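You operate a simulated robot arm through the tools that you are given. There is no shell and no other tool. Be economical: measure what you need, move in short steps, check, and stop when the job is done.

You run a simulated robot arm. Do the job below in one go: nothing can be reset, and whatever is moved stays where it is left.

TASK
Ladle sweet sauce on the congee and the dumplings, then lid the tub.
Fine: one ladle each, on the tub's congee and the blue plate's dumplings, none spilt; ladle back in its pail; snap the lid on; slide the tub to the end of the counter.

Only the result counts: the job must be done as asked and must still hold three seconds after the hand-in. Knocking over, shifting, dropping, spilling or breaking anything else fails it. A push-on lid holds only when it is set on centred and level and pressed home; a screw cap is set on level and turned clockwise until tight.

THE ROBOT
A 7-joint arm with a two-finger parallel gripper, fixed in place. Base frame: the origin is at the foot of the arm, x ahead of it, y to its left, z up. Units: m, rad, N and s.
With the tool pointing down near the work surface it reaches from about 0.44 to 0.9 m from the base axis. Its first joint turns from -0.297 to 2.199 rad. Payload 1.57 kg.
Tool frame: the origin (TCP) lies between the finger pads and is the grasp point; the fingertips stand 0.03 m ahead of it; z points along the fingers, y is the line along which they close. The gripper opens to 0.08 m. The fingers are 0.017 m wide and 0.012 m thick; the gripper's body (0.04 by 0.082 m) begins 0.08 m behind the TCP.
Orientation is that of the tool frame in the base frame, as [roll, pitch, yaw] about the fixed x, y, z axes, in that order (R = Rz(yaw) Ry(pitch) Rx(roll)). With the fingers straight down and closing along the base's y, the tool's x points along the base's -x, its y along +y and its z along -z.

THE INTERFACE
- The arm moves only by the tool jog_arm. Its argument "motion" is one flat list of numbers, 7 for each row, row after row: the shift along the tool's x, y, z in m, then the turn, a rotation vector about the tool's x, y, z in rad, then the finger opening in m, from 0 to 0.08. In form: [tx, ty, tz, ax, ay, az, grip, tx, ty, tz, ax, ay, az, grip, ...]. A call has 1 to 8 rows; each row shifts and turns the commanded pose from where the row before left it, along the tool's axes as they then stand. Rows are played at 5 a second. More than 0.05 m and 0.15 rad between two rows, or a gripper value outside its range, and nothing of the call is played. Where a pose cannot be reached the arm comes as near as it can. A force on the tool above 40 N (or 10 N above the force at the start of the call, whichever is more), or a blocked arm, ends the call early, and 0.2 s more pass. Each finger travels about 0.045 m/s and halts on what it meets, pressing with about 32 N; the grip force reading is that of the motor and also rises with nothing between the fingers. The clock runs only during rows and for 0.2 s after the last one: add rows that do not move to give the fingers time. The reply holds the time, the measured pose of the TCP, the force on the tool along the base axes, the opening and the grip force, in the units named above and with some noise, with the torque about the TCP (base axes, N m) and any sound that the robot's microphone picked up, and new pictures: "show" is both (left out), scene, wrist or none.
- Cameras (640 x 400 px; columns grow to the right, rows downward): "scene" is fixed at [0.4011, -0.6516, 1.7222]; the picture's right is [1.00, -0.03, 0.00], its down [-0.02, -0.70, -0.72] and it looks along [0.02, 0.72, -0.70] (base axes); focal length 214 px, centre (320, 200). "wrist" rides on the gripper at [0.072, -0.007, -0.122] in the tool frame; the picture's right is [0.09, 1.00, 0.00], its down [-0.84, 0.08, -0.54] and it looks along [-0.54, 0.05, 0.84] (tool axes); focal length 238 px, centre (320, 200). There is no depth. A picture from a camera that has moved, and an enlarged one, comes with that camera's place and axes in the base frame and with its lens. The place of the scene camera against the robot may be out by one fixed shift of up to 0.025 m in any direction.
- slide_trunk(by): slides the trunk up (or, below 0, down) by that many m; the arm rides with it, the base frame stays. It gives what a move gives, with no picture.
- inspect(camera, box): a new picture of the part [left, top, right, bottom] of that camera's present view, enlarged. No time passes.
- finish_job(): hands the job in; it is judged then, once.

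Go step by step. Nothing tells you positions but the pictures and the camera data: compare them with the known pose of the tool, close in by small moves and look again before you grip or let go. The budget is 120 turns and 200 pictures, counting those below and the enlarged ones. Unless the task says otherwise, let go and move clear before handing in, and close with one line.

The tools are called after ">>>" by a JSON object that holds its "name" and its "arguments". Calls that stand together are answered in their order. jog_arm: Moves the arm, as the interface text tells. Its arguments: {"type":"object","properties":{"motion":{"type":"array","items":{"type":"number"}},"show":{"type":"string","enum":["both","scene","wrist","none"]}},"required":["motion"]} The other tools are called the same way: slide_trunk (by) slides the trunk up or down; inspect (camera, box) takes an enlarged picture of a part of a camera's view; finish_job () hands the job in.

At the start:

```text
time_s: 0.0
ee_pos: [0.5115, -0.0274, 1.3958]
tool_rot: [3.141, 0.0, -3.14]
wrist_force: [0.1, -0.4, 0.2]
ft_torque: [0.0, 0.02, 0.03]
gripper_width: 0.0799
gripper_force: 0.0
trunk travel left (down, up): [-0.7, 0.09]
```

scene: 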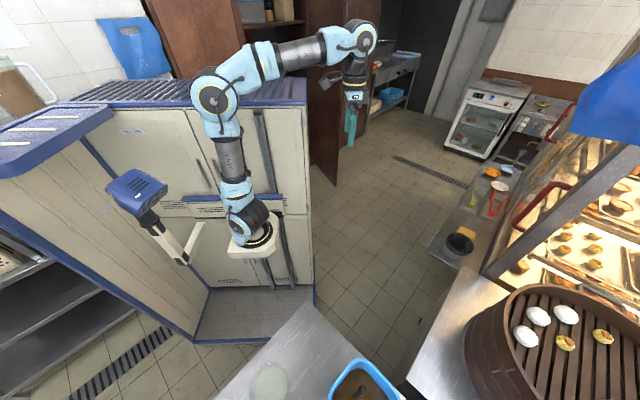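
wrist: 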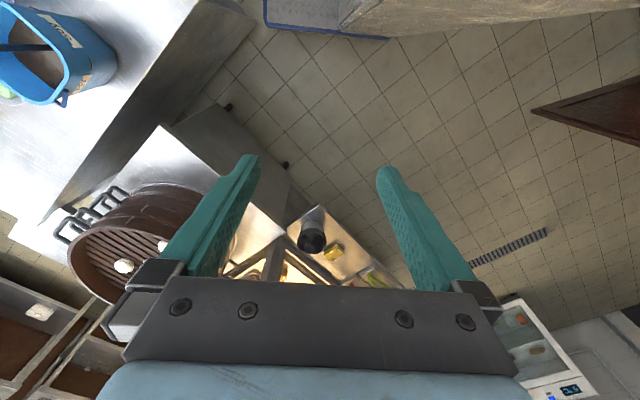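

I see a metal counter with a blue container at the bottom edge of the scene view, a steamer on the right, and a low bench further off. I'll enlarge the relevant parts before moving.

>>> {"name": "inspect", "arguments": {"camera": "scene", "box": [200, 280, 420, 400]}}

>>> {"name": "inspect", "arguments": {"camera": "scene", "box": [420, 150, 640, 400]}}

>>> {"name": "inspect", "arguments": {"camera": "wrist", "box": [0, 0, 260, 330]}}

```text
2.91 times, centred on (310, 340) of scene
camera zoom: at [0.4011, -0.6516, 1.7222], right [1.0, -0.03, 0.0], down [-0.02, -0.7, -0.72], along [0.02, 0.72, -0.7], focal length 624 px, centre (349, -207)
```

zoom: 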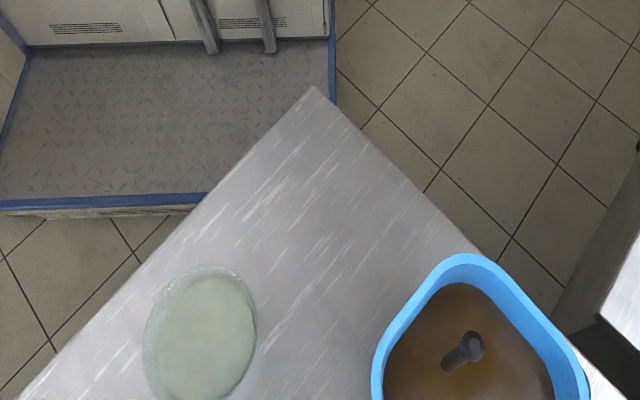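

```text
1.60 times, centred on (530, 275) of scene
camera zoom: at [0.4011, -0.6516, 1.7222], right [1.0, -0.03, 0.0], down [-0.02, -0.7, -0.72], along [0.02, 0.72, -0.7], focal length 343 px, centre (-16, 80)
```

zoom: 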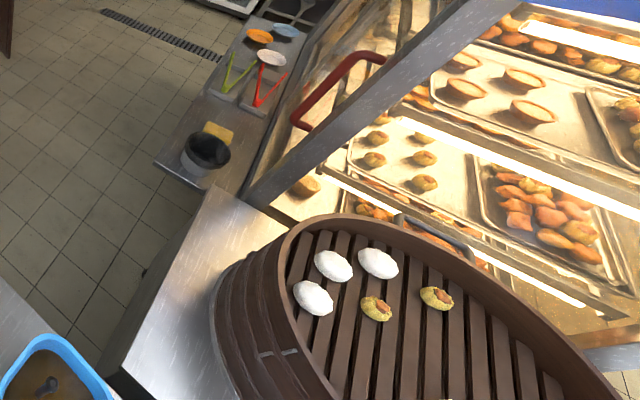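

```text
1.21 times, centred on (130, 165) of wrist
camera zoom: at [0.4394, -0.033, 1.5171], right [-0.09, 1.0, 0.0], down [0.84, 0.08, 0.54], along [0.54, 0.05, -0.84], focal length 289 px, centre (550, 242)
```

zoom: 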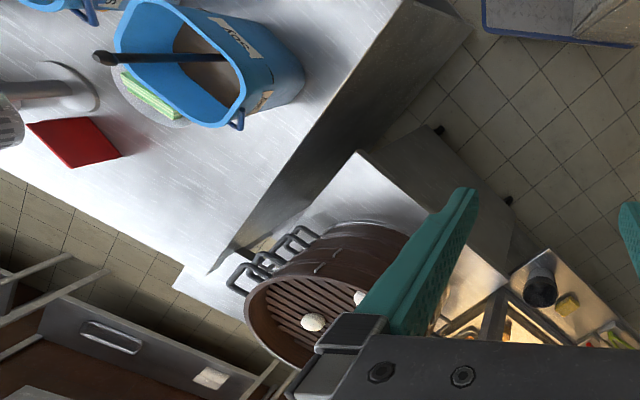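

The counter with two labelled blue pails lies at negative y, seen at the left of the wrist view. I'll turn the wrist so its camera looks that way.

>>> {"name": "jog_arm", "arguments": {"motion": [0, 0, 0, 0, 0, 0.149, 0.08, 0, 0, 0, 0, 0, 0.149, 0.08, 0, 0, 0, 0, 0, 0.149, 0.08, 0, 0, 0, 0, 0, 0.149, 0.08, 0, 0, 0, 0, 0, 0.149, 0.08, 0, 0, 0, 0, 0, 0.149, 0.08, 0, 0, 0, 0, 0, 0.149, 0.08, 0, 0, 0, 0, 0, 0.149, 0.08], "show": "wrist"}}

```text
time_s: 1.8
ee_pos: [0.5118, -0.0254, 1.3965]
tool_rot: [3.141, 0.0, 1.947]
wrist_force: [-0.4, 0.3, -0.1]
ft_torque: [-0.02, -0.05, -0.01]
gripper_width: 0.08
gripper_force: 0.1
trunk travel left (down, up): [-0.7, 0.09]
camera wrist: at [0.4794, 0.0387, 1.5171], right [0.89, 0.45, 0.0], down [0.38, -0.75, 0.54], along [0.24, -0.48, -0.84], focal length 238 px, centre (320, 200)
```

wrist: 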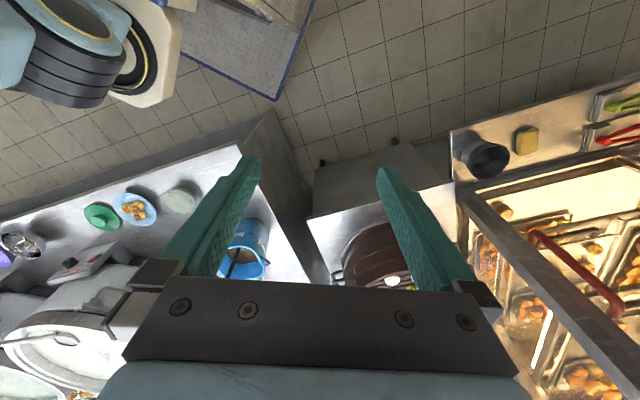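

The counter now shows a pale tub, a blue plate with food, and something green beside it. I'll keep turning for a full look.

>>> {"name": "jog_arm", "arguments": {"motion": [0, 0, 0, 0, 0, 0.149, 0.08, 0, 0, 0, 0, 0, 0.149, 0.08, 0, 0, 0, 0, 0, 0.149, 0.08, 0, 0, 0, 0, 0, 0.149, 0.08, 0, 0, 0, 0, 0, 0.149, 0.08, 0, 0, 0, 0, 0, 0.149, 0.08], "show": "wrist"}}

>>> {"name": "inspect", "arguments": {"camera": "wrist", "box": [0, 100, 320, 300]}}

```text
time_s: 3.2
ee_pos: [0.5117, -0.025, 1.394]
tool_rot: [3.141, 0.0, 1.054]
wrist_force: [-0.5, 0.2, 0.4]
ft_torque: [-0.02, 0.02, -0.01]
gripper_width: 0.0798
gripper_force: 0.0
trunk travel left (down, up): [-0.7, 0.09]
camera wrist: at [0.5407, 0.0397, 1.5172], right [0.91, -0.41, 0.0], down [-0.35, -0.77, 0.54], along [-0.22, -0.49, -0.84], focal length 238 px, centre (320, 200)
```

wrist: 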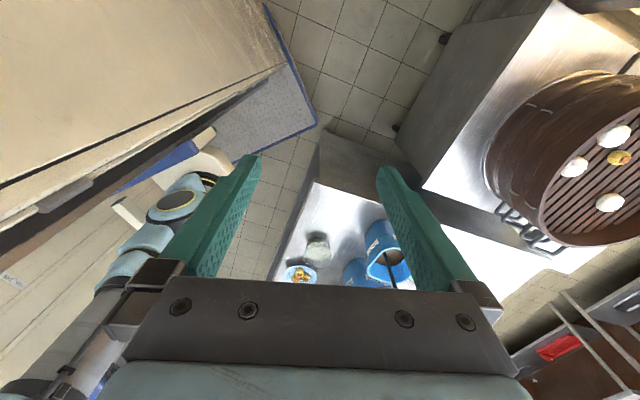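

```text
2.00 times, centred on (160, 200) of wrist
camera zoom: at [0.5407, 0.0397, 1.5172], right [0.91, -0.41, 0.0], down [-0.35, -0.77, 0.54], along [-0.22, -0.49, -0.84], focal length 477 px, centre (640, 200)
```

zoom: 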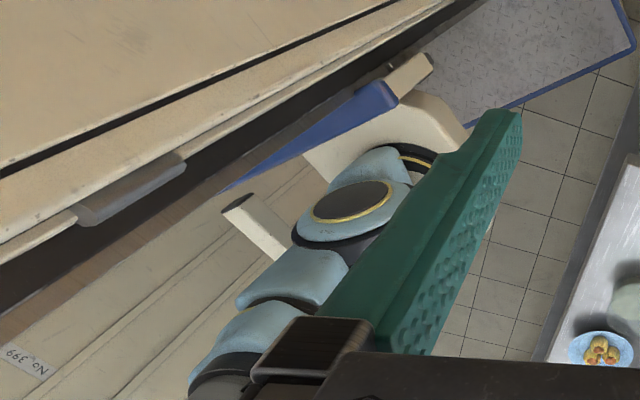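

The plate, tub and pails sit around x 0.1–0.5, y −0.6 to −0.7. I'll move toward them at this height, camera facing −y.

>>> {"name": "jog_arm", "arguments": {"motion": [-0.039, 0.022, 0, 0, 0, -0.065, 0.08, -0.0405, 0.0197, 0, 0, 0, -0.065, 0.08, -0.0417, 0.017, 0, 0, 0, -0.065, 0.08, -0.0427, 0.0142, 0, 0, 0, -0.065, 0.08, -0.0435, 0.0114, 0, 0, 0, -0.065, 0.08, -0.0442, 0.0086, 0, 0, 0, -0.065, 0.08, -0.0446, 0.0057, 0, 0, 0, -0.065, 0.08, -0.0449, 0.0028, 0, 0, 0, -0.065, 0.08]}}

```text
time_s: 5.0
ee_pos: [0.5104, -0.3832, 1.3959]
tool_rot: [-3.141, 0.0, 1.576]
wrist_force: [-0.3, 1.0, 0.6]
ft_torque: [-0.07, -0.04, -0.03]
gripper_width: 0.0801
gripper_force: 0.1
trunk travel left (down, up): [-0.7, 0.09]
camera wrist: at [0.502, -0.3118, 1.5181], right [1.0, 0.1, 0.0], down [0.08, -0.84, 0.54], along [0.05, -0.54, -0.84], focal length 238 px, centre (320, 200)
```

scene: 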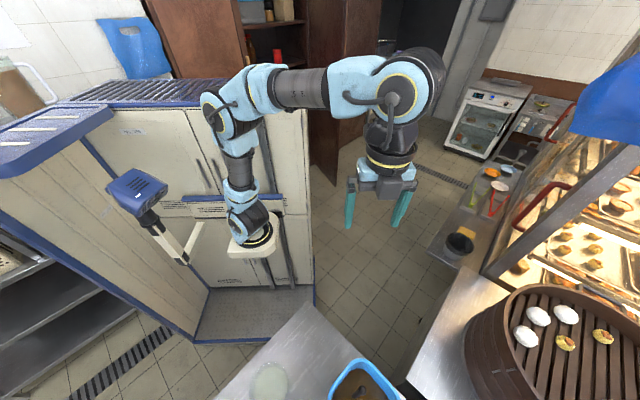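
wrist: 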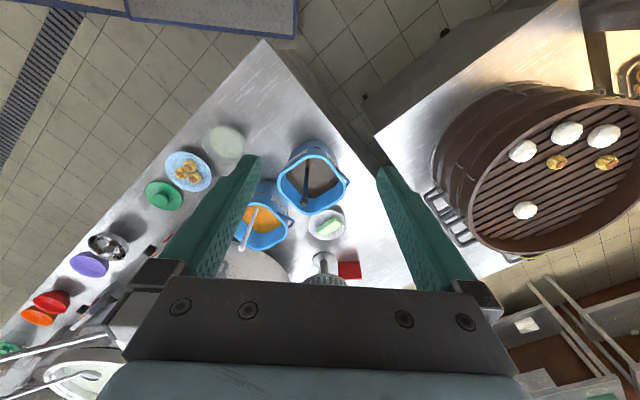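

Now everything is in view: tub, blue plate, lids of several colours, two pails with ladles. I'll enlarge for details and labels.

>>> {"name": "inspect", "arguments": {"camera": "wrist", "box": [130, 100, 370, 290]}}

>>> {"name": "inspect", "arguments": {"camera": "wrist", "box": [0, 140, 240, 400]}}

>>> {"name": "inspect", "arguments": {"camera": "wrist", "box": [240, 130, 370, 290]}}

```text
2.11 times, centred on (250, 195) of wrist
camera zoom: at [0.502, -0.3118, 1.5181], right [1.0, 0.1, 0.0], down [0.08, -0.84, 0.54], along [0.05, -0.54, -0.84], focal length 502 px, centre (467, 210)
```

zoom: 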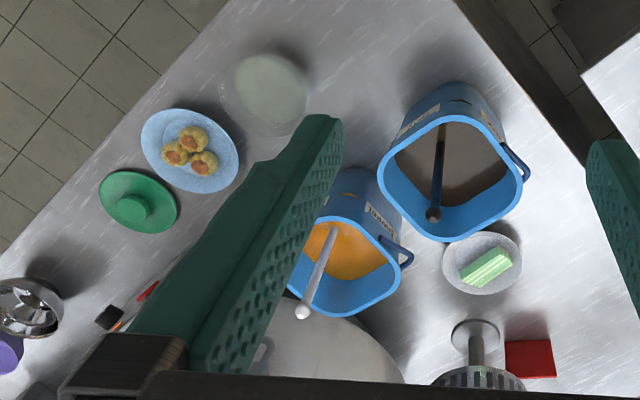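

```text
1.54 times, centred on (120, 270) of wrist
camera zoom: at [0.502, -0.3118, 1.5181], right [1.0, 0.1, 0.0], down [0.08, -0.84, 0.54], along [0.05, -0.54, -0.84], focal length 367 px, centre (628, 92)
```

zoom: 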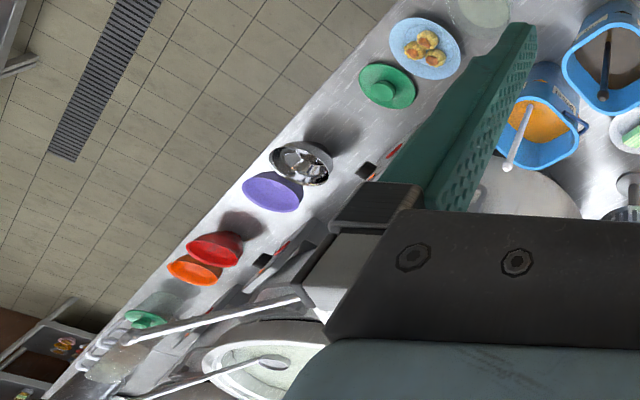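

```text
2.50 times, centred on (305, 210) of wrist
camera zoom: at [0.502, -0.3118, 1.5181], right [1.0, 0.1, 0.0], down [0.08, -0.84, 0.54], along [0.05, -0.54, -0.84], focal length 596 px, centre (358, 175)
```

zoom: 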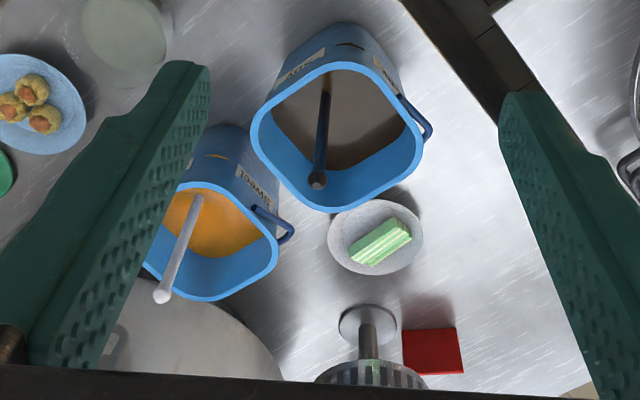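

The orange sauce pail reads "SWEET" upside down; the brown one is another sauce. I'll move −x to view the tub, lids and labels without the finger in the way.

>>> {"name": "jog_arm", "arguments": {"motion": [0, -0.045, 0, 0, 0, 0, 0.08, 0, -0.045, 0, 0, 0, 0, 0.08, 0, -0.045, 0, 0, 0, 0, 0.08, 0, -0.045, 0, 0, 0, 0, 0.08, 0, -0.045, 0, 0, 0, 0, 0.08, 0, -0.045, 0, 0, 0, 0, 0.08], "show": "wrist"}}

>>> {"name": "inspect", "arguments": {"camera": "wrist", "box": [320, 130, 560, 290]}}

>>> {"name": "inspect", "arguments": {"camera": "wrist", "box": [60, 120, 320, 290]}}

```text
time_s: 6.4
ee_pos: [0.243, -0.386, 1.393]
tool_rot: [3.141, -0.003, 1.574]
wrist_force: [0.0, -0.2, -0.2]
ft_torque: [0.0, 0.02, -0.03]
gripper_width: 0.0802
gripper_force: 0.0
trunk travel left (down, up): [-0.7, 0.09]
camera wrist: at [0.2353, -0.3145, 1.5151], right [1.0, 0.1, 0.0], down [0.08, -0.84, 0.54], along [0.05, -0.54, -0.84], focal length 238 px, centre (320, 200)
```

wrist: 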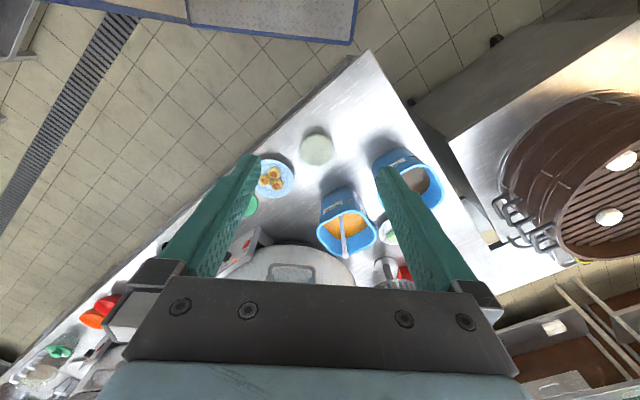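

```text
2.50 times, centred on (440, 210) of wrist
camera zoom: at [0.2353, -0.3145, 1.5151], right [1.0, 0.1, 0.0], down [0.08, -0.84, 0.54], along [0.05, -0.54, -0.84], focal length 596 px, centre (20, 175)
```

zoom: 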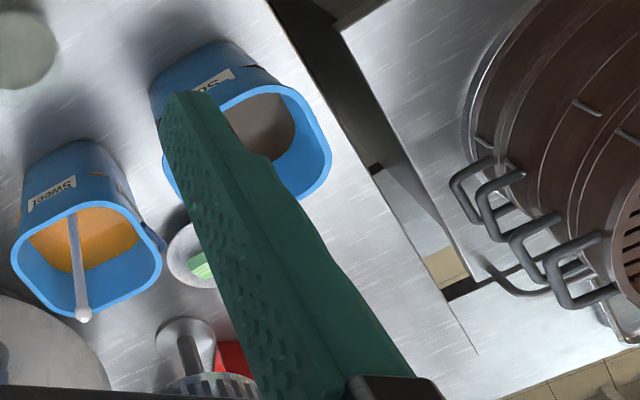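

```text
2.35 times, centred on (190, 205) of wrist
camera zoom: at [0.2353, -0.3145, 1.5151], right [1.0, 0.1, 0.0], down [0.08, -0.84, 0.54], along [0.05, -0.54, -0.84], focal length 561 px, centre (626, 188)
```

zoom: 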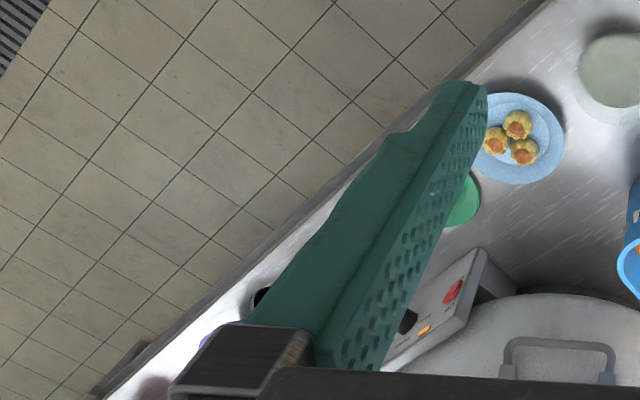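

Objects triangulated from two views: counter top z≈0.79, tub ≈(0.25,−0.565), plate ≈(0.13,−0.675), sweet pail ≈(0.36,−0.79), its ladle handle nearly upright with tip ≈(0.34,−0.76,1.08). I'll lower the trunk for a closer look.

>>> {"name": "slide_trunk", "arguments": {"by": -0.2}}

>>> {"name": "jog_arm", "arguments": {"motion": [0, 0.03, 0, 0, 0, 0, 0.08, 0, 0.03, 0, 0, 0, 0, 0.08], "show": "both"}}

>>> {"name": "inspect", "arguments": {"camera": "wrist", "box": [240, 150, 400, 270]}}

```text
time_s: 8.6
ee_pos: [0.2431, -0.3869, 1.1934]
tool_rot: [3.14, 0.0, 1.576]
wrist_force: [-0.3, -0.3, 0.9]
ft_torque: [-0.03, -0.02, -0.01]
gripper_width: 0.0801
gripper_force: 0.1
trunk travel left (down, up): [-0.5, 0.29]
```

```text
time_s: 9.2
ee_pos: [0.3004, -0.3855, 1.1938]
tool_rot: [-3.142, 0.0, 1.573]
wrist_force: [0.0, 0.1, -0.7]
ft_torque: [0.03, -0.01, -0.01]
gripper_width: 0.08
gripper_force: 0.2
trunk travel left (down, up): [-0.5, 0.29]
camera wrist: at [0.2931, -0.3139, 1.3152], right [1.0, 0.09, 0.0], down [0.08, -0.84, 0.54], along [0.05, -0.54, -0.84], focal length 238 px, centre (320, 200)
```

scene: 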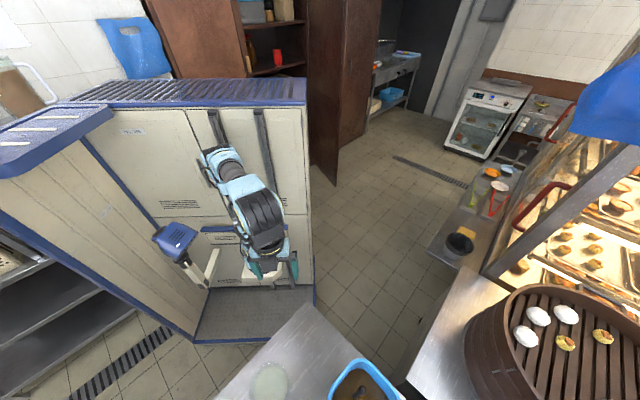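
wrist: 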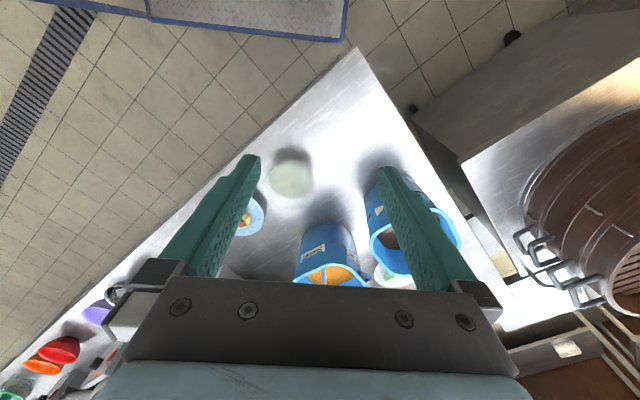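

```text
3.33 times, centred on (320, 210) of wrist
camera zoom: at [0.2931, -0.3139, 1.3152], right [1.0, 0.09, 0.0], down [0.08, -0.84, 0.54], along [0.05, -0.54, -0.84], focal length 794 px, centre (320, 167)
```

zoom: 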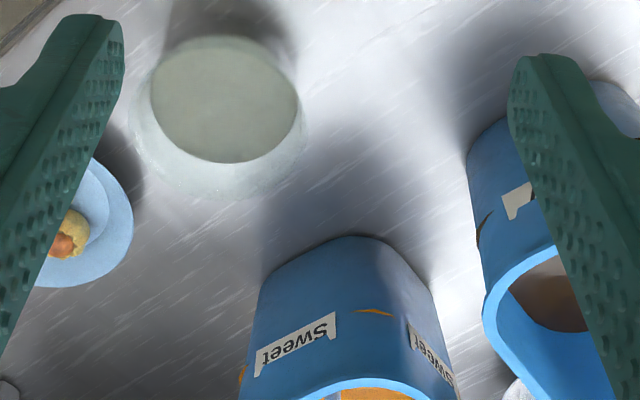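

The label "Sweet" is confirmed on the orange pail. I'll move out toward the ladle at safe height to see its handle.

>>> {"name": "jog_arm", "arguments": {"motion": [-0.045, 0.005, 0, 0, 0, 0, 0.08, -0.045, 0.005, 0, 0, 0, 0, 0.08, -0.045, 0.005, 0, 0, 0, 0, 0.08, -0.045, 0.005, 0, 0, 0, 0, 0.08, -0.045, 0.005, 0, 0, 0, 0, 0.08, -0.045, 0.005, 0, 0, 0, 0, 0.08], "show": "both"}}

>>> {"name": "inspect", "arguments": {"camera": "wrist", "box": [240, 60, 400, 260]}}

```text
time_s: 10.6
ee_pos: [0.3317, -0.654, 1.1954]
tool_rot: [-3.141, 0.003, 1.573]
wrist_force: [-0.7, 0.5, 0.8]
ft_torque: [-0.09, -0.05, 0.0]
gripper_width: 0.0799
gripper_force: 0.2
trunk travel left (down, up): [-0.5, 0.29]
camera wrist: at [0.3242, -0.5828, 1.3165], right [1.0, 0.1, 0.0], down [0.08, -0.84, 0.54], along [0.05, -0.54, -0.84], focal length 238 px, centre (320, 200)
```

scene: 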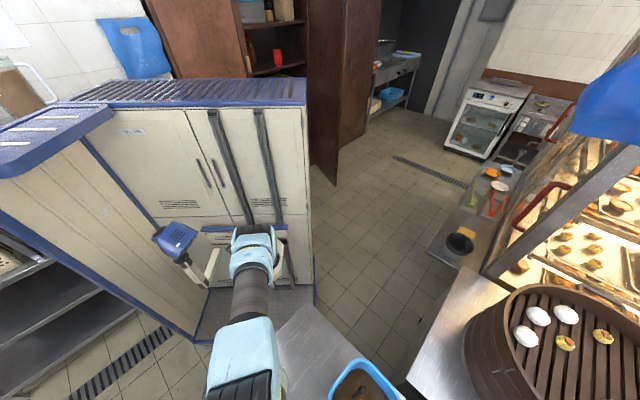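
wrist: 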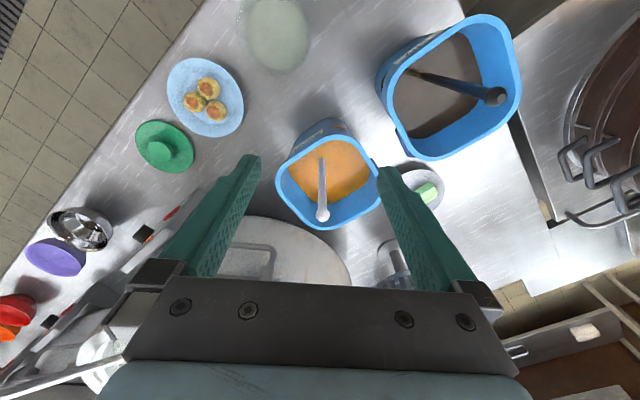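

```text
2.00 times, centred on (320, 160) of wrist
camera zoom: at [0.3242, -0.5828, 1.3165], right [1.0, 0.1, 0.0], down [0.08, -0.84, 0.54], along [0.05, -0.54, -0.84], focal length 477 px, centre (320, 280)
```

zoom: 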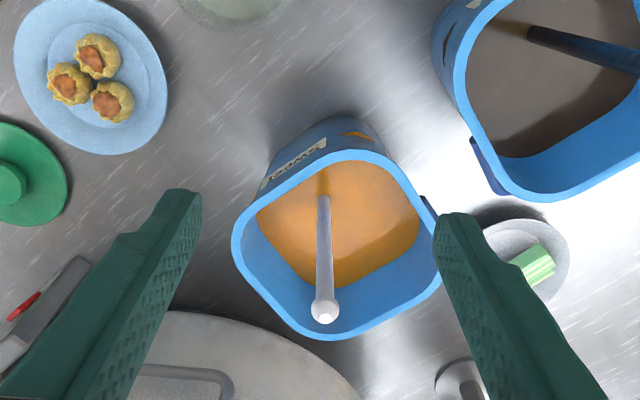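

The sweet ladle stands nearly upright at (0.344,−0.759), tip z≈1.08, consistent across views. I'll go above it and lower partway.

>>> {"name": "jog_arm", "arguments": {"motion": [-0.035, 0.004, 0, 0, 0, 0, 0.08, -0.035, 0.004, 0, 0, 0, 0, 0.08, -0.035, 0.004, 0, 0, 0, 0, 0.08, 0, 0, 0.03, 0, 0, 0, 0.08, 0, 0, 0.03, 0, 0, 0, 0.08], "show": "wrist"}}

>>> {"name": "inspect", "arguments": {"camera": "wrist", "box": [240, 60, 400, 260]}}

```text
time_s: 11.8
ee_pos: [0.3342, -0.6843, 1.1283]
tool_rot: [-3.141, 0.0, 1.572]
wrist_force: [-0.2, 0.7, -0.2]
ft_torque: [-0.01, 0.0, -0.01]
gripper_width: 0.08
gripper_force: 0.1
out of reach, approached as far as the arm can: row 1, 2, 3
trunk travel left (down, up): [-0.5, 0.29]
camera wrist: at [0.327, -0.6124, 1.2492], right [1.0, 0.09, 0.0], down [0.08, -0.84, 0.54], along [0.05, -0.54, -0.84], focal length 238 px, centre (320, 200)
```

wrist: 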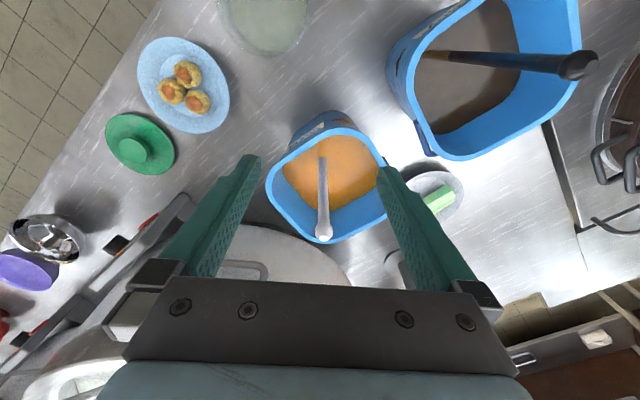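

```text
2.00 times, centred on (320, 160) of wrist
camera zoom: at [0.327, -0.6124, 1.2492], right [1.0, 0.09, 0.0], down [0.08, -0.84, 0.54], along [0.05, -0.54, -0.84], focal length 477 px, centre (320, 280)
```

zoom: 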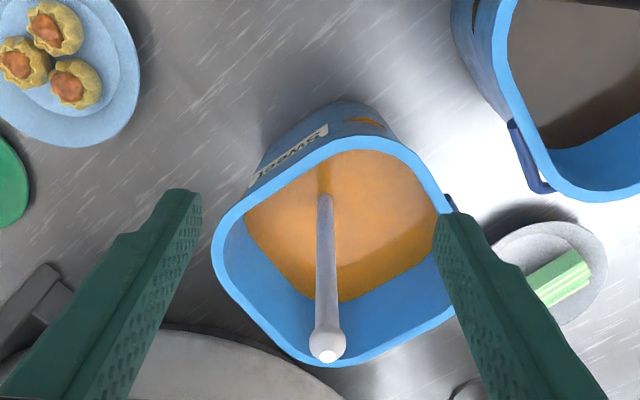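

The arm can't reach out far enough at this trunk height, because the hand sits high above the shoulder. I'll raise the trunk and then come down with the arm.

>>> {"name": "slide_trunk", "arguments": {"by": 0.25}}

>>> {"name": "jog_arm", "arguments": {"motion": [0, 0, 0.045, 0, 0, 0, 0.08, 0, 0, 0.045, 0, 0, 0, 0.08, 0, 0, 0.045, 0, 0, 0, 0.08, 0, 0, 0.045, 0, 0, 0, 0.08], "show": "none"}}

>>> {"name": "jog_arm", "arguments": {"motion": [-0.035, 0.0045, 0, 0, 0, 0, 0.08, -0.035, 0.0045, 0, 0, 0, 0, 0.08, 0, 0, 0.03, 0, 0, 0, 0.08], "show": "wrist"}}

```text
time_s: 14.3
ee_pos: [0.3352, -0.6833, 1.3782]
tool_rot: [-3.14, 0.001, 1.575]
wrist_force: [-0.1, -0.2, 0.4]
ft_torque: [-0.02, 0.01, 0.02]
gripper_width: 0.0796
gripper_force: 0.0
trunk travel left (down, up): [-0.75, 0.04]
```

```text
time_s: 15.3
ee_pos: [0.3349, -0.6844, 1.1954]
tool_rot: [-3.14, 0.001, 1.576]
wrist_force: [0.2, 0.2, -0.4]
ft_torque: [0.01, -0.02, -0.01]
gripper_width: 0.0802
gripper_force: 0.0
trunk travel left (down, up): [-0.75, 0.04]
```

```text
time_s: 16.1
ee_pos: [0.3434, -0.7525, 1.1663]
tool_rot: [3.141, -0.002, 1.576]
wrist_force: [0.1, -0.2, 0.3]
ft_torque: [0.01, -0.04, 0.02]
gripper_width: 0.08
gripper_force: 0.1
trunk travel left (down, up): [-0.75, 0.04]
camera wrist: at [0.3362, -0.6822, 1.2884], right [1.0, 0.1, 0.0], down [0.08, -0.84, 0.54], along [0.05, -0.54, -0.84], focal length 238 px, centre (320, 200)
```

wrist: 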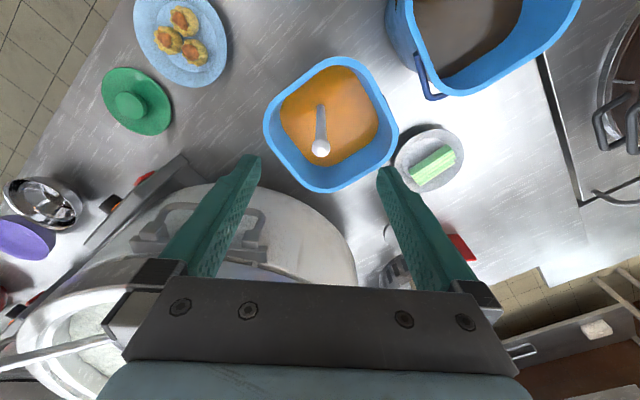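

The handle tip is centred between the fingers. I'll shift 5 mm outward and descend around the handle.

>>> {"name": "jog_arm", "arguments": {"motion": [-0.006, 0, 0.02, 0, 0, 0, 0.08, 0, 0, 0.04, 0, 0, 0, 0.08, 0, 0, 0.03, 0, 0, 0, 0.08], "show": "wrist"}}

>>> {"name": "inspect", "arguments": {"camera": "wrist", "box": [240, 60, 400, 260]}}

```text
time_s: 16.9
ee_pos: [0.3432, -0.7594, 1.0776]
tool_rot: [-3.141, 0.0, 1.574]
wrist_force: [-0.3, 0.8, -0.5]
ft_torque: [-0.01, -0.01, 0.02]
gripper_width: 0.0802
gripper_force: 0.1
trunk travel left (down, up): [-0.75, 0.04]
camera wrist: at [0.3363, -0.688, 1.1998], right [1.0, 0.1, 0.0], down [0.08, -0.84, 0.54], along [0.05, -0.54, -0.84], focal length 238 px, centre (320, 200)
```

wrist: 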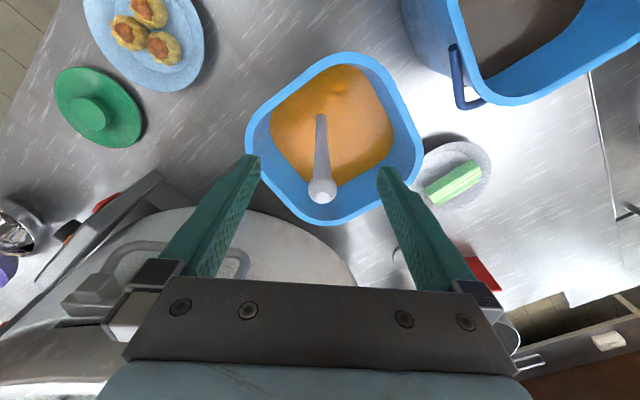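

```text
2.00 times, centred on (320, 160) of wrist
camera zoom: at [0.3363, -0.688, 1.1998], right [1.0, 0.1, 0.0], down [0.08, -0.84, 0.54], along [0.05, -0.54, -0.84], focal length 477 px, centre (320, 280)
```

zoom: 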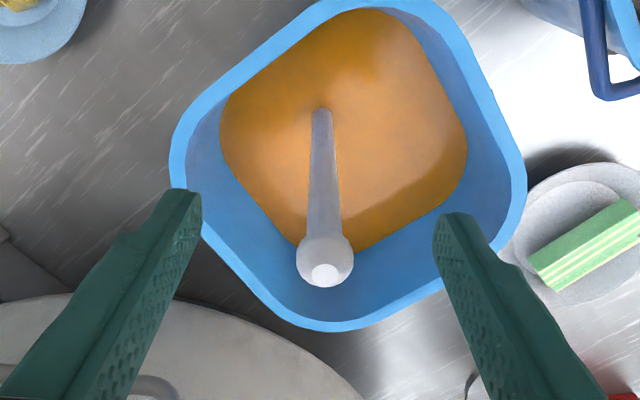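

The knob is exactly between the pads at z≈1.078. I'll go down 45 mm so the pads hold the shaft, then close.

>>> {"name": "jog_arm", "arguments": {"motion": [0, 0, 0.023, 0, 0, 0, 0.08, 0, 0, 0.022, 0, 0, 0, 0.08, 0, 0, 0, 0, 0, 0, 0, 0, 0, 0, 0, 0, 0, 0, 0, 0, 0, 0, 0, 0, 0, 0, 0, 0, 0, 0, 0, 0, 0, 0, 0, 0, 0, 0, 0, 0, 0, 0, 0, 0, 0, 0], "show": "wrist"}}

```text
time_s: 18.8
ee_pos: [0.3446, -0.7598, 1.0339]
tool_rot: [-3.141, 0.001, 1.574]
wrist_force: [0.0, 0.2, 0.5]
ft_torque: [0.03, 0.0, -0.02]
gripper_width: 0.0169
gripper_force: 31.9
trunk travel left (down, up): [-0.75, 0.04]
camera wrist: at [0.3369, -0.6884, 1.1559], right [1.0, 0.1, 0.0], down [0.08, -0.84, 0.54], along [0.05, -0.54, -0.84], focal length 238 px, centre (320, 200)
```

wrist: 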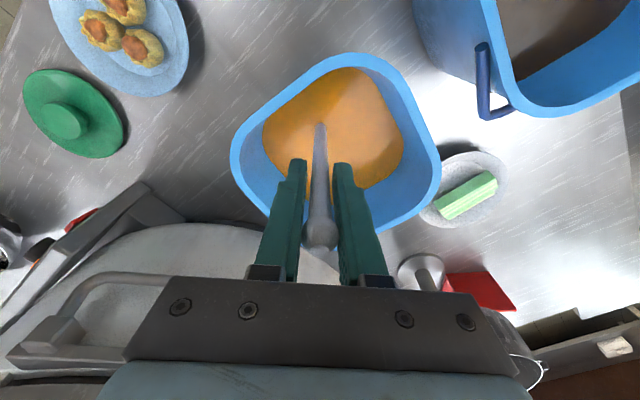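

The shaft is held (17 mm). I'll lift slowly straight up and look at the bowl.

>>> {"name": "jog_arm", "arguments": {"motion": [0, 0, -0.015, 0, 0, 0, 0, 0, 0, -0.015, 0, 0, 0, 0, 0, 0, -0.015, 0, 0, 0, 0, 0, 0, -0.015, 0, 0, 0, 0, 0, 0, -0.015, 0, 0, 0, 0, 0, 0, -0.015, 0, 0, 0, 0, 0, 0, -0.015, 0, 0, 0, 0, 0, 0, -0.015, 0, 0, 0, 0], "show": "wrist"}}

>>> {"name": "inspect", "arguments": {"camera": "wrist", "box": [240, 0, 400, 200]}}

```text
time_s: 20.6
ee_pos: [0.3431, -0.7598, 1.1534]
tool_rot: [-3.141, 0.0, 1.574]
wrist_force: [-0.3, 0.0, -1.1]
ft_torque: [0.01, 0.02, -0.03]
gripper_width: 0.0169
gripper_force: 32.1
trunk travel left (down, up): [-0.75, 0.04]
camera wrist: at [0.3359, -0.6883, 1.276], right [1.0, 0.09, 0.0], down [0.08, -0.84, 0.54], along [0.05, -0.54, -0.84], focal length 238 px, centre (320, 200)
```

wrist: 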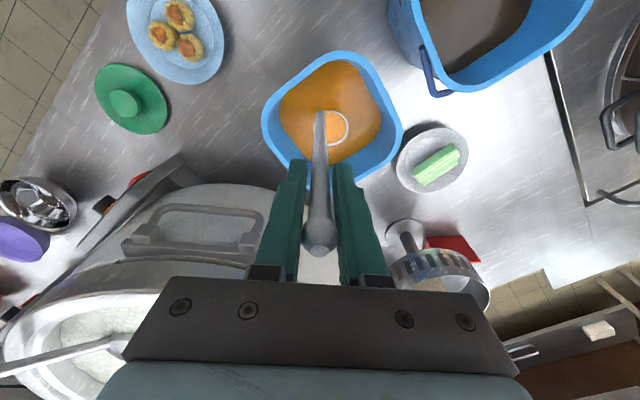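

```text
2.00 times, centred on (320, 100) of wrist
camera zoom: at [0.3359, -0.6883, 1.276], right [1.0, 0.09, 0.0], down [0.08, -0.84, 0.54], along [0.05, -0.54, -0.84], focal length 477 px, centre (320, 400)
```

zoom: 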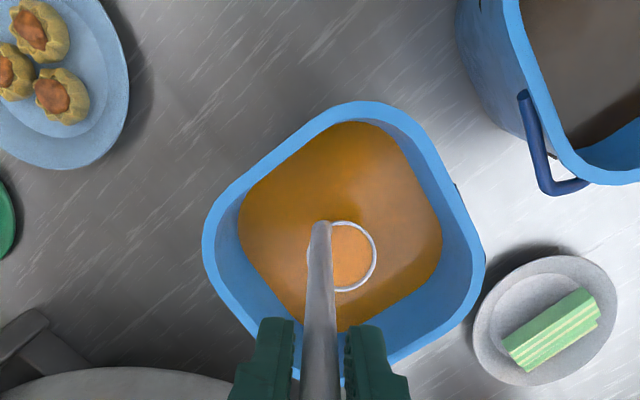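

The bowl (about 5 cm wide) hangs full beside the shaft. Before carrying sauce I want to rehearse the pouring motion empty-handed, so I'll set the ladle back and release it.

>>> {"name": "jog_arm", "arguments": {"motion": [0, 0, 0.02, 0, 0, 0, 0, 0, 0, 0.02, 0, 0, 0, 0, 0, 0, 0.02, 0, 0, 0, 0, 0, 0, 0.02, 0, 0, 0, 0, 0, 0, 0.02, 0, 0, 0, 0, 0, 0, 0.018, 0, 0, 0, 0, 0, 0, 0, 0, 0, 0, 0], "show": "none"}}

>>> {"name": "jog_arm", "arguments": {"motion": [0, 0, 0, 0, 0, 0, 0.04, 0, 0, 0, 0, 0, 0, 0.08, 0, 0, 0, 0, 0, 0, 0.08, 0, 0, 0, 0, 0, 0, 0.08, 0, 0, 0, 0, 0, 0, 0.08], "show": "wrist"}}

```text
time_s: 22.1
ee_pos: [0.343, -0.7599, 1.034]
tool_rot: [3.141, 0.0, 1.575]
wrist_force: [0.5, 0.0, -0.5]
ft_torque: [0.03, -0.01, 0.02]
gripper_width: 0.0171
gripper_force: 31.9
trunk travel left (down, up): [-0.75, 0.04]
```

```text
time_s: 23.4
ee_pos: [0.3437, -0.7604, 1.0342]
tool_rot: [-3.141, -0.001, 1.576]
wrist_force: [-0.8, 0.1, 0.2]
ft_torque: [-0.02, 0.01, -0.03]
gripper_width: 0.0799
gripper_force: 0.1
trunk travel left (down, up): [-0.75, 0.04]
camera wrist: at [0.3362, -0.6893, 1.1561], right [1.0, 0.1, 0.0], down [0.08, -0.84, 0.54], along [0.05, -0.54, -0.84], focal length 238 px, centre (320, 200)
```

wrist: 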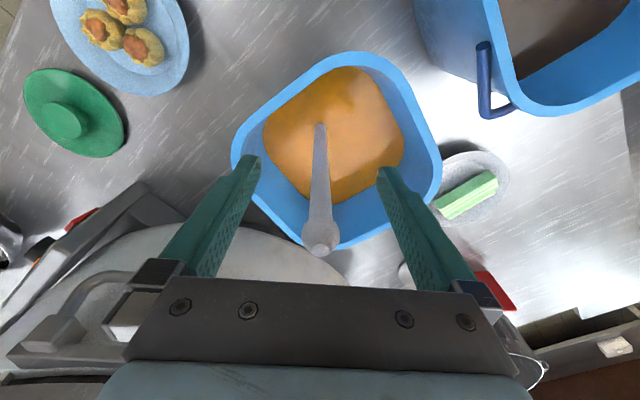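

The ladle stands as before. I'll rise clear and go over the tub turned for pouring, as an empty-handed rehearsal.

>>> {"name": "jog_arm", "arguments": {"motion": [0, 0, -0.045, 0, 0, 0, 0.08, 0, 0, -0.045, 0, 0, 0, 0.08, 0, 0, -0.045, 0, 0, 0, 0.08, 0.0405, -0.0238, 0, 0, 0, -0.127, 0.08, 0.0434, -0.0185, 0, 0, 0, -0.127, 0.08, 0.0454, -0.0128, 0, 0, 0, -0.127, 0.08, 0.0466, -0.007, 0, 0, 0, -0.127, 0.08, 0.0472, -0.001, 0, 0, 0, -0.127, 0.08], "show": "wrist"}}

>>> {"name": "inspect", "arguments": {"camera": "wrist", "box": [200, 40, 420, 240]}}

```text
time_s: 25.1
ee_pos: [0.2236, -0.5544, 1.1743]
tool_rot: [3.14, -0.002, 2.21]
wrist_force: [0.7, -1.3, -0.3]
ft_torque: [0.01, 0.02, 0.02]
gripper_width: 0.0799
gripper_force: 0.0
trunk travel left (down, up): [-0.75, 0.04]
camera wrist: at [0.1757, -0.5019, 1.2948], right [0.74, 0.67, 0.0], down [0.56, -0.63, 0.54], along [0.36, -0.4, -0.84], focal length 238 px, centre (320, 200)
```

wrist: 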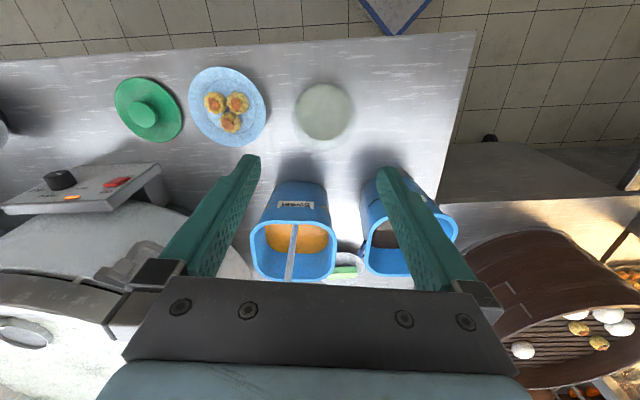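

```text
2.00 times, centred on (310, 140) of wrist
camera zoom: at [0.1757, -0.5019, 1.2948], right [0.74, 0.67, 0.0], down [0.56, -0.63, 0.54], along [0.36, -0.4, -0.84], focal length 477 px, centre (340, 320)
```

zoom: 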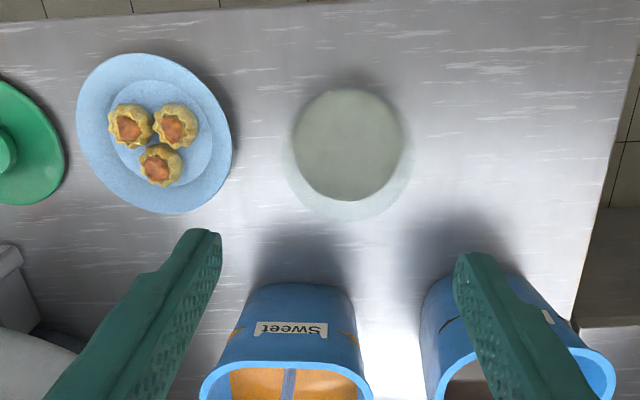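

The tub's congee is centred at about (0.249,−0.568), z≈0.847, rim about 0.87. I'll rehearse the tilt about the would-be bowl position.

>>> {"name": "jog_arm", "arguments": {"motion": [0, 0.0316, 0, 0.149, 0, 0, 0.08, 0, 0.0316, 0, 0.149, 0, 0, 0.08, 0, 0.0316, 0, 0.149, 0, 0, 0.08, 0, 0.0316, 0, 0.149, 0, 0, 0.08, 0, 0.0316, 0, 0.149, 0, 0, 0.08, 0, 0.0316, 0, 0.149, 0, 0, 0.08, 0, 0.0316, 0, 0.149, 0, 0, 0.08], "show": "scene"}}

```text
time_s: 26.8
ee_pos: [0.3772, -0.4418, 1.0799]
tool_rot: [-2.097, 0.002, 2.21]
wrist_force: [-0.6, 0.3, 0.6]
ft_torque: [0.05, -0.07, -0.03]
gripper_width: 0.0801
gripper_force: 0.1
trunk travel left (down, up): [-0.75, 0.04]
```

scene: 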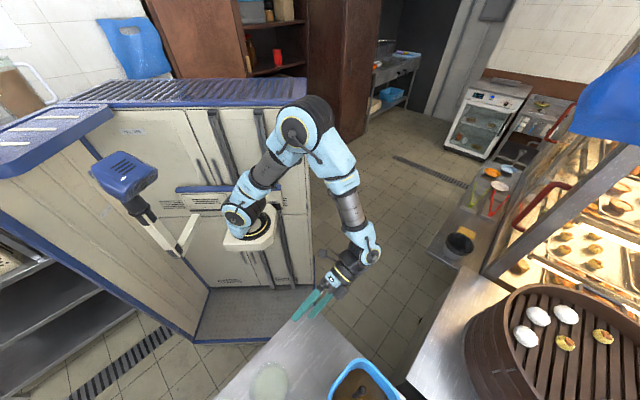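

The tilt works well so far, clear of everything. I'll continue past 90°.

>>> {"name": "jog_arm", "arguments": {"motion": [0, 0.0316, 0, 0.149, 0, 0, 0.08, 0, 0.0316, 0, 0.149, 0, 0, 0.08, 0, 0.0316, 0, 0.149, 0, 0, 0.08, 0, 0.0316, 0, 0.149, 0, 0, 0.08, 0, 0.0316, 0, 0.149, 0, 0, 0.08], "show": "both"}}

```text
time_s: 27.9
ee_pos: [0.404, -0.4211, 0.9297]
tool_rot: [-1.351, 0.002, 2.208]
wrist_force: [0.2, -0.3, 0.0]
ft_torque: [0.0, -0.01, 0.03]
gripper_width: 0.08
gripper_force: 0.0
trunk travel left (down, up): [-0.75, 0.04]
camera wrist: at [0.4572, -0.292, 0.9086], right [-0.23, -0.06, -0.97], down [0.91, -0.37, -0.19], along [-0.35, -0.93, 0.13], focal length 238 px, centre (320, 200)
```

scene: 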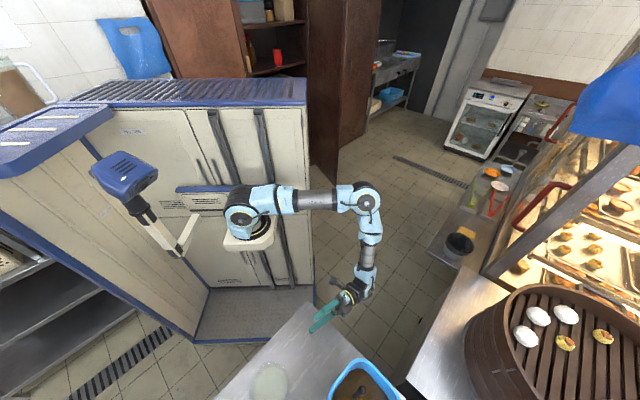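
wrist: 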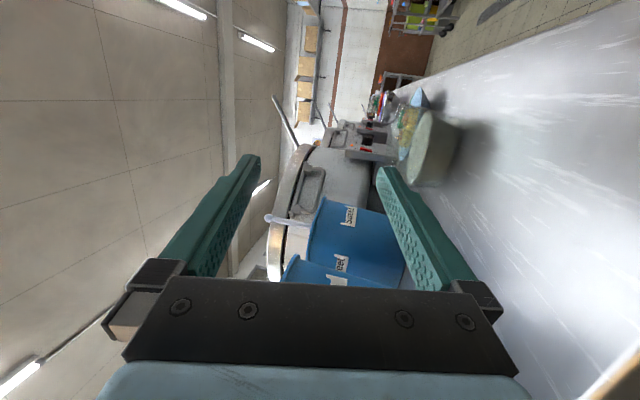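

The full 102° pour is reachable. This side view also shows tub and dumpling heights, so I'll enlarge it.

>>> {"name": "inspect", "arguments": {"camera": "wrist", "box": [360, 70, 480, 200]}}

```text
3.08 times, centred on (420, 135) of wrist
camera zoom: at [0.4572, -0.292, 0.9086], right [-0.23, -0.06, -0.97], down [0.91, -0.37, -0.19], along [-0.35, -0.93, 0.13], focal length 733 px, centre (12, 400)
```

zoom: 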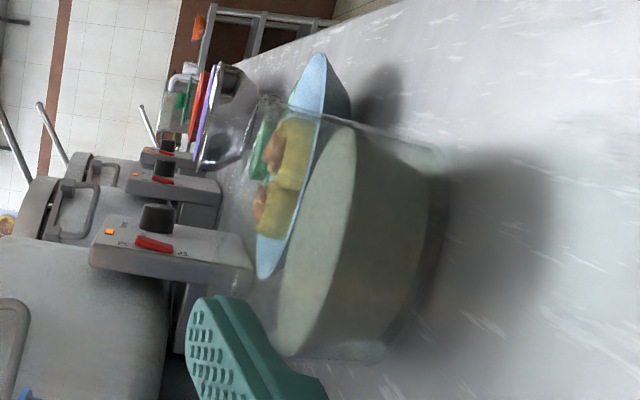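

Rim at about z 0.865, congee 0.83, dumpling tops 0.84. The rehearsal ended within millimetres of plan; I'll reverse it and return to the ladle.

>>> {"name": "jog_arm", "arguments": {"motion": [0, -0.0312, 0.0048, -0.149, 0, 0, 0.08, 0, -0.0312, 0.0048, -0.149, 0, 0, 0.08, 0, -0.0312, 0.0048, -0.149, 0, 0, 0.08, 0, -0.0312, 0.0048, -0.149, 0, 0, 0.08, 0, -0.0312, 0.0048, -0.149, 0, 0, 0.08, 0, -0.0312, 0.0048, -0.149, 0, 0, 0.08, 0, -0.0312, 0.0048, -0.149, 0, 0, 0.08, 0, -0.0312, 0.0048, -0.149, 0, 0, 0.08], "show": "none"}}

>>> {"name": "jog_arm", "arguments": {"motion": [0, -0.0312, 0.0048, -0.149, 0, 0, 0.08, 0, -0.0312, 0.0048, -0.149, 0, 0, 0.08, 0, -0.0312, 0.0048, -0.149, 0, 0, 0.08, 0, -0.0312, 0.0048, -0.149, 0, 0, 0.08], "show": "none"}}

```text
time_s: 29.8
ee_pos: [0.3226, -0.4856, 1.1402]
tool_rot: [-2.549, -0.001, 2.212]
wrist_force: [0.5, 0.7, -0.3]
ft_torque: [0.01, 0.06, -0.04]
gripper_width: 0.0798
gripper_force: 0.0
trunk travel left (down, up): [-0.75, 0.04]
```

```text
time_s: 30.8
ee_pos: [0.2224, -0.5561, 1.1703]
tool_rot: [3.141, 0.001, 2.211]
wrist_force: [-0.1, 0.4, 0.3]
ft_torque: [-0.07, 0.02, -0.01]
gripper_width: 0.0802
gripper_force: 0.1
trunk travel left (down, up): [-0.75, 0.04]
```

Back over the tub upright. Returning above the ladle with the original orientation.

>>> {"name": "jog_arm", "arguments": {"motion": [-0.0472, -0.005, 0, 0, 0, 0.127, 0.08, -0.0474, 0.0011, 0, 0, 0, 0.127, 0.08, -0.0469, 0.007, 0, 0, 0, 0.127, 0.08, -0.0457, 0.013, 0, 0, 0, 0.127, 0.08, -0.0436, 0.0186, 0, 0, 0, 0.127, 0.08], "show": "wrist"}}

```text
time_s: 31.9
ee_pos: [0.3442, -0.7612, 1.1695]
tool_rot: [-3.142, -0.001, 1.573]
wrist_force: [-0.2, 0.3, 0.1]
ft_torque: [-0.03, -0.03, -0.01]
gripper_width: 0.0799
gripper_force: 0.0
trunk travel left (down, up): [-0.75, 0.04]
camera wrist: at [0.3363, -0.6901, 1.2906], right [1.0, 0.09, 0.0], down [0.08, -0.84, 0.54], along [0.05, -0.54, -0.84], focal length 238 px, centre (320, 200)
```

wrist: 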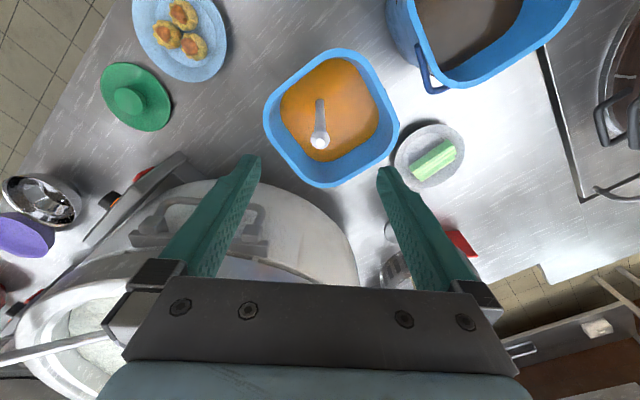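

Aligned over the handle. Descending and gripping.

>>> {"name": "jog_arm", "arguments": {"motion": [0, 0, 0.045, 0, 0, 0, 0.08, 0, 0, 0.045, 0, 0, 0, 0.08, 0, 0, 0.045, 0, 0, 0, 0.08, 0, 0, 0, 0, 0, 0, 0.08, 0, 0, 0, 0, 0, 0, 0, 0, 0, 0, 0, 0, 0, 0, 0, 0, 0, 0, 0, 0, 0, 0, 0, 0, 0, 0, 0, 0], "show": "none"}}

>>> {"name": "jog_arm", "arguments": {"motion": [0, 0, 0, 0, 0, 0, 0, 0, 0, -0.015, 0, 0, 0, 0, 0, 0, -0.02, 0, 0, 0, 0, 0, 0, -0.02, 0, 0, 0, 0, 0, 0, -0.02, 0, 0, 0, 0, 0, 0, -0.02, 0, 0, 0, 0, 0, 0, -0.02, 0, 0, 0, 0, 0, 0, -0.015, 0, 0, 0, 0], "show": "none"}}

>>> {"name": "jog_arm", "arguments": {"motion": [0, 0, -0.01, 0, 0, 0, 0, 0, 0, -0.015, 0, 0, 0, 0, 0, 0, -0.015, 0, 0, 0, 0, 0, 0, -0.01, 0, 0, 0, 0, 0, 0, 0, 0, 0, 0, 0], "show": "wrist"}}

>>> {"name": "inspect", "arguments": {"camera": "wrist", "box": [240, 40, 400, 240]}}

```text
time_s: 33.8
ee_pos: [0.3412, -0.7634, 1.0328]
tool_rot: [-3.141, -0.001, 1.575]
wrist_force: [-0.9, -0.3, -0.1]
ft_torque: [-0.02, 0.0, -0.03]
gripper_width: 0.017
gripper_force: 15.0
trunk travel left (down, up): [-0.75, 0.04]
```

```text
time_s: 35.5
ee_pos: [0.3444, -0.7625, 1.1626]
tool_rot: [3.141, -0.001, 1.574]
wrist_force: [-0.9, 0.4, -0.8]
ft_torque: [0.0, 0.01, -0.03]
gripper_width: 0.0167
gripper_force: 31.8
trunk travel left (down, up): [-0.75, 0.04]
```

```text
time_s: 36.8
ee_pos: [0.344, -0.7633, 1.2118]
tool_rot: [-3.141, 0.0, 1.576]
wrist_force: [0.1, -0.1, -1.3]
ft_torque: [0.01, 0.0, 0.03]
gripper_width: 0.0168
gripper_force: 31.9
trunk travel left (down, up): [-0.75, 0.04]
camera wrist: at [0.3369, -0.6911, 1.334], right [1.0, 0.09, 0.0], down [0.08, -0.84, 0.54], along [0.05, -0.54, -0.84], focal length 238 px, centre (320, 200)
```

wrist: 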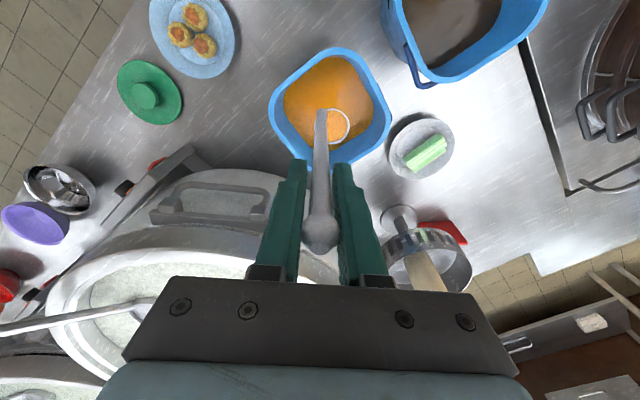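

```text
2.00 times, centred on (320, 140) of wrist
camera zoom: at [0.3369, -0.6911, 1.334], right [1.0, 0.09, 0.0], down [0.08, -0.84, 0.54], along [0.05, -0.54, -0.84], focal length 477 px, centre (320, 320)
```

zoom: 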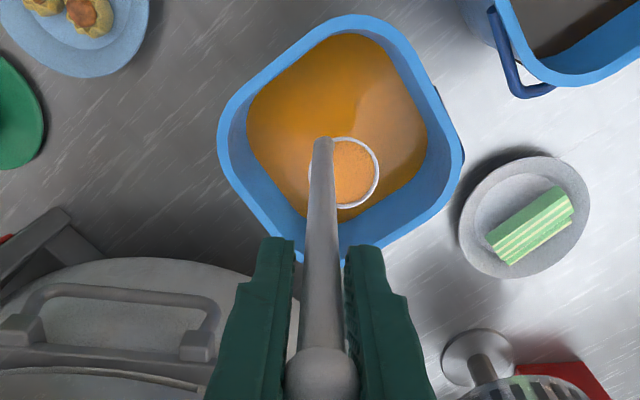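

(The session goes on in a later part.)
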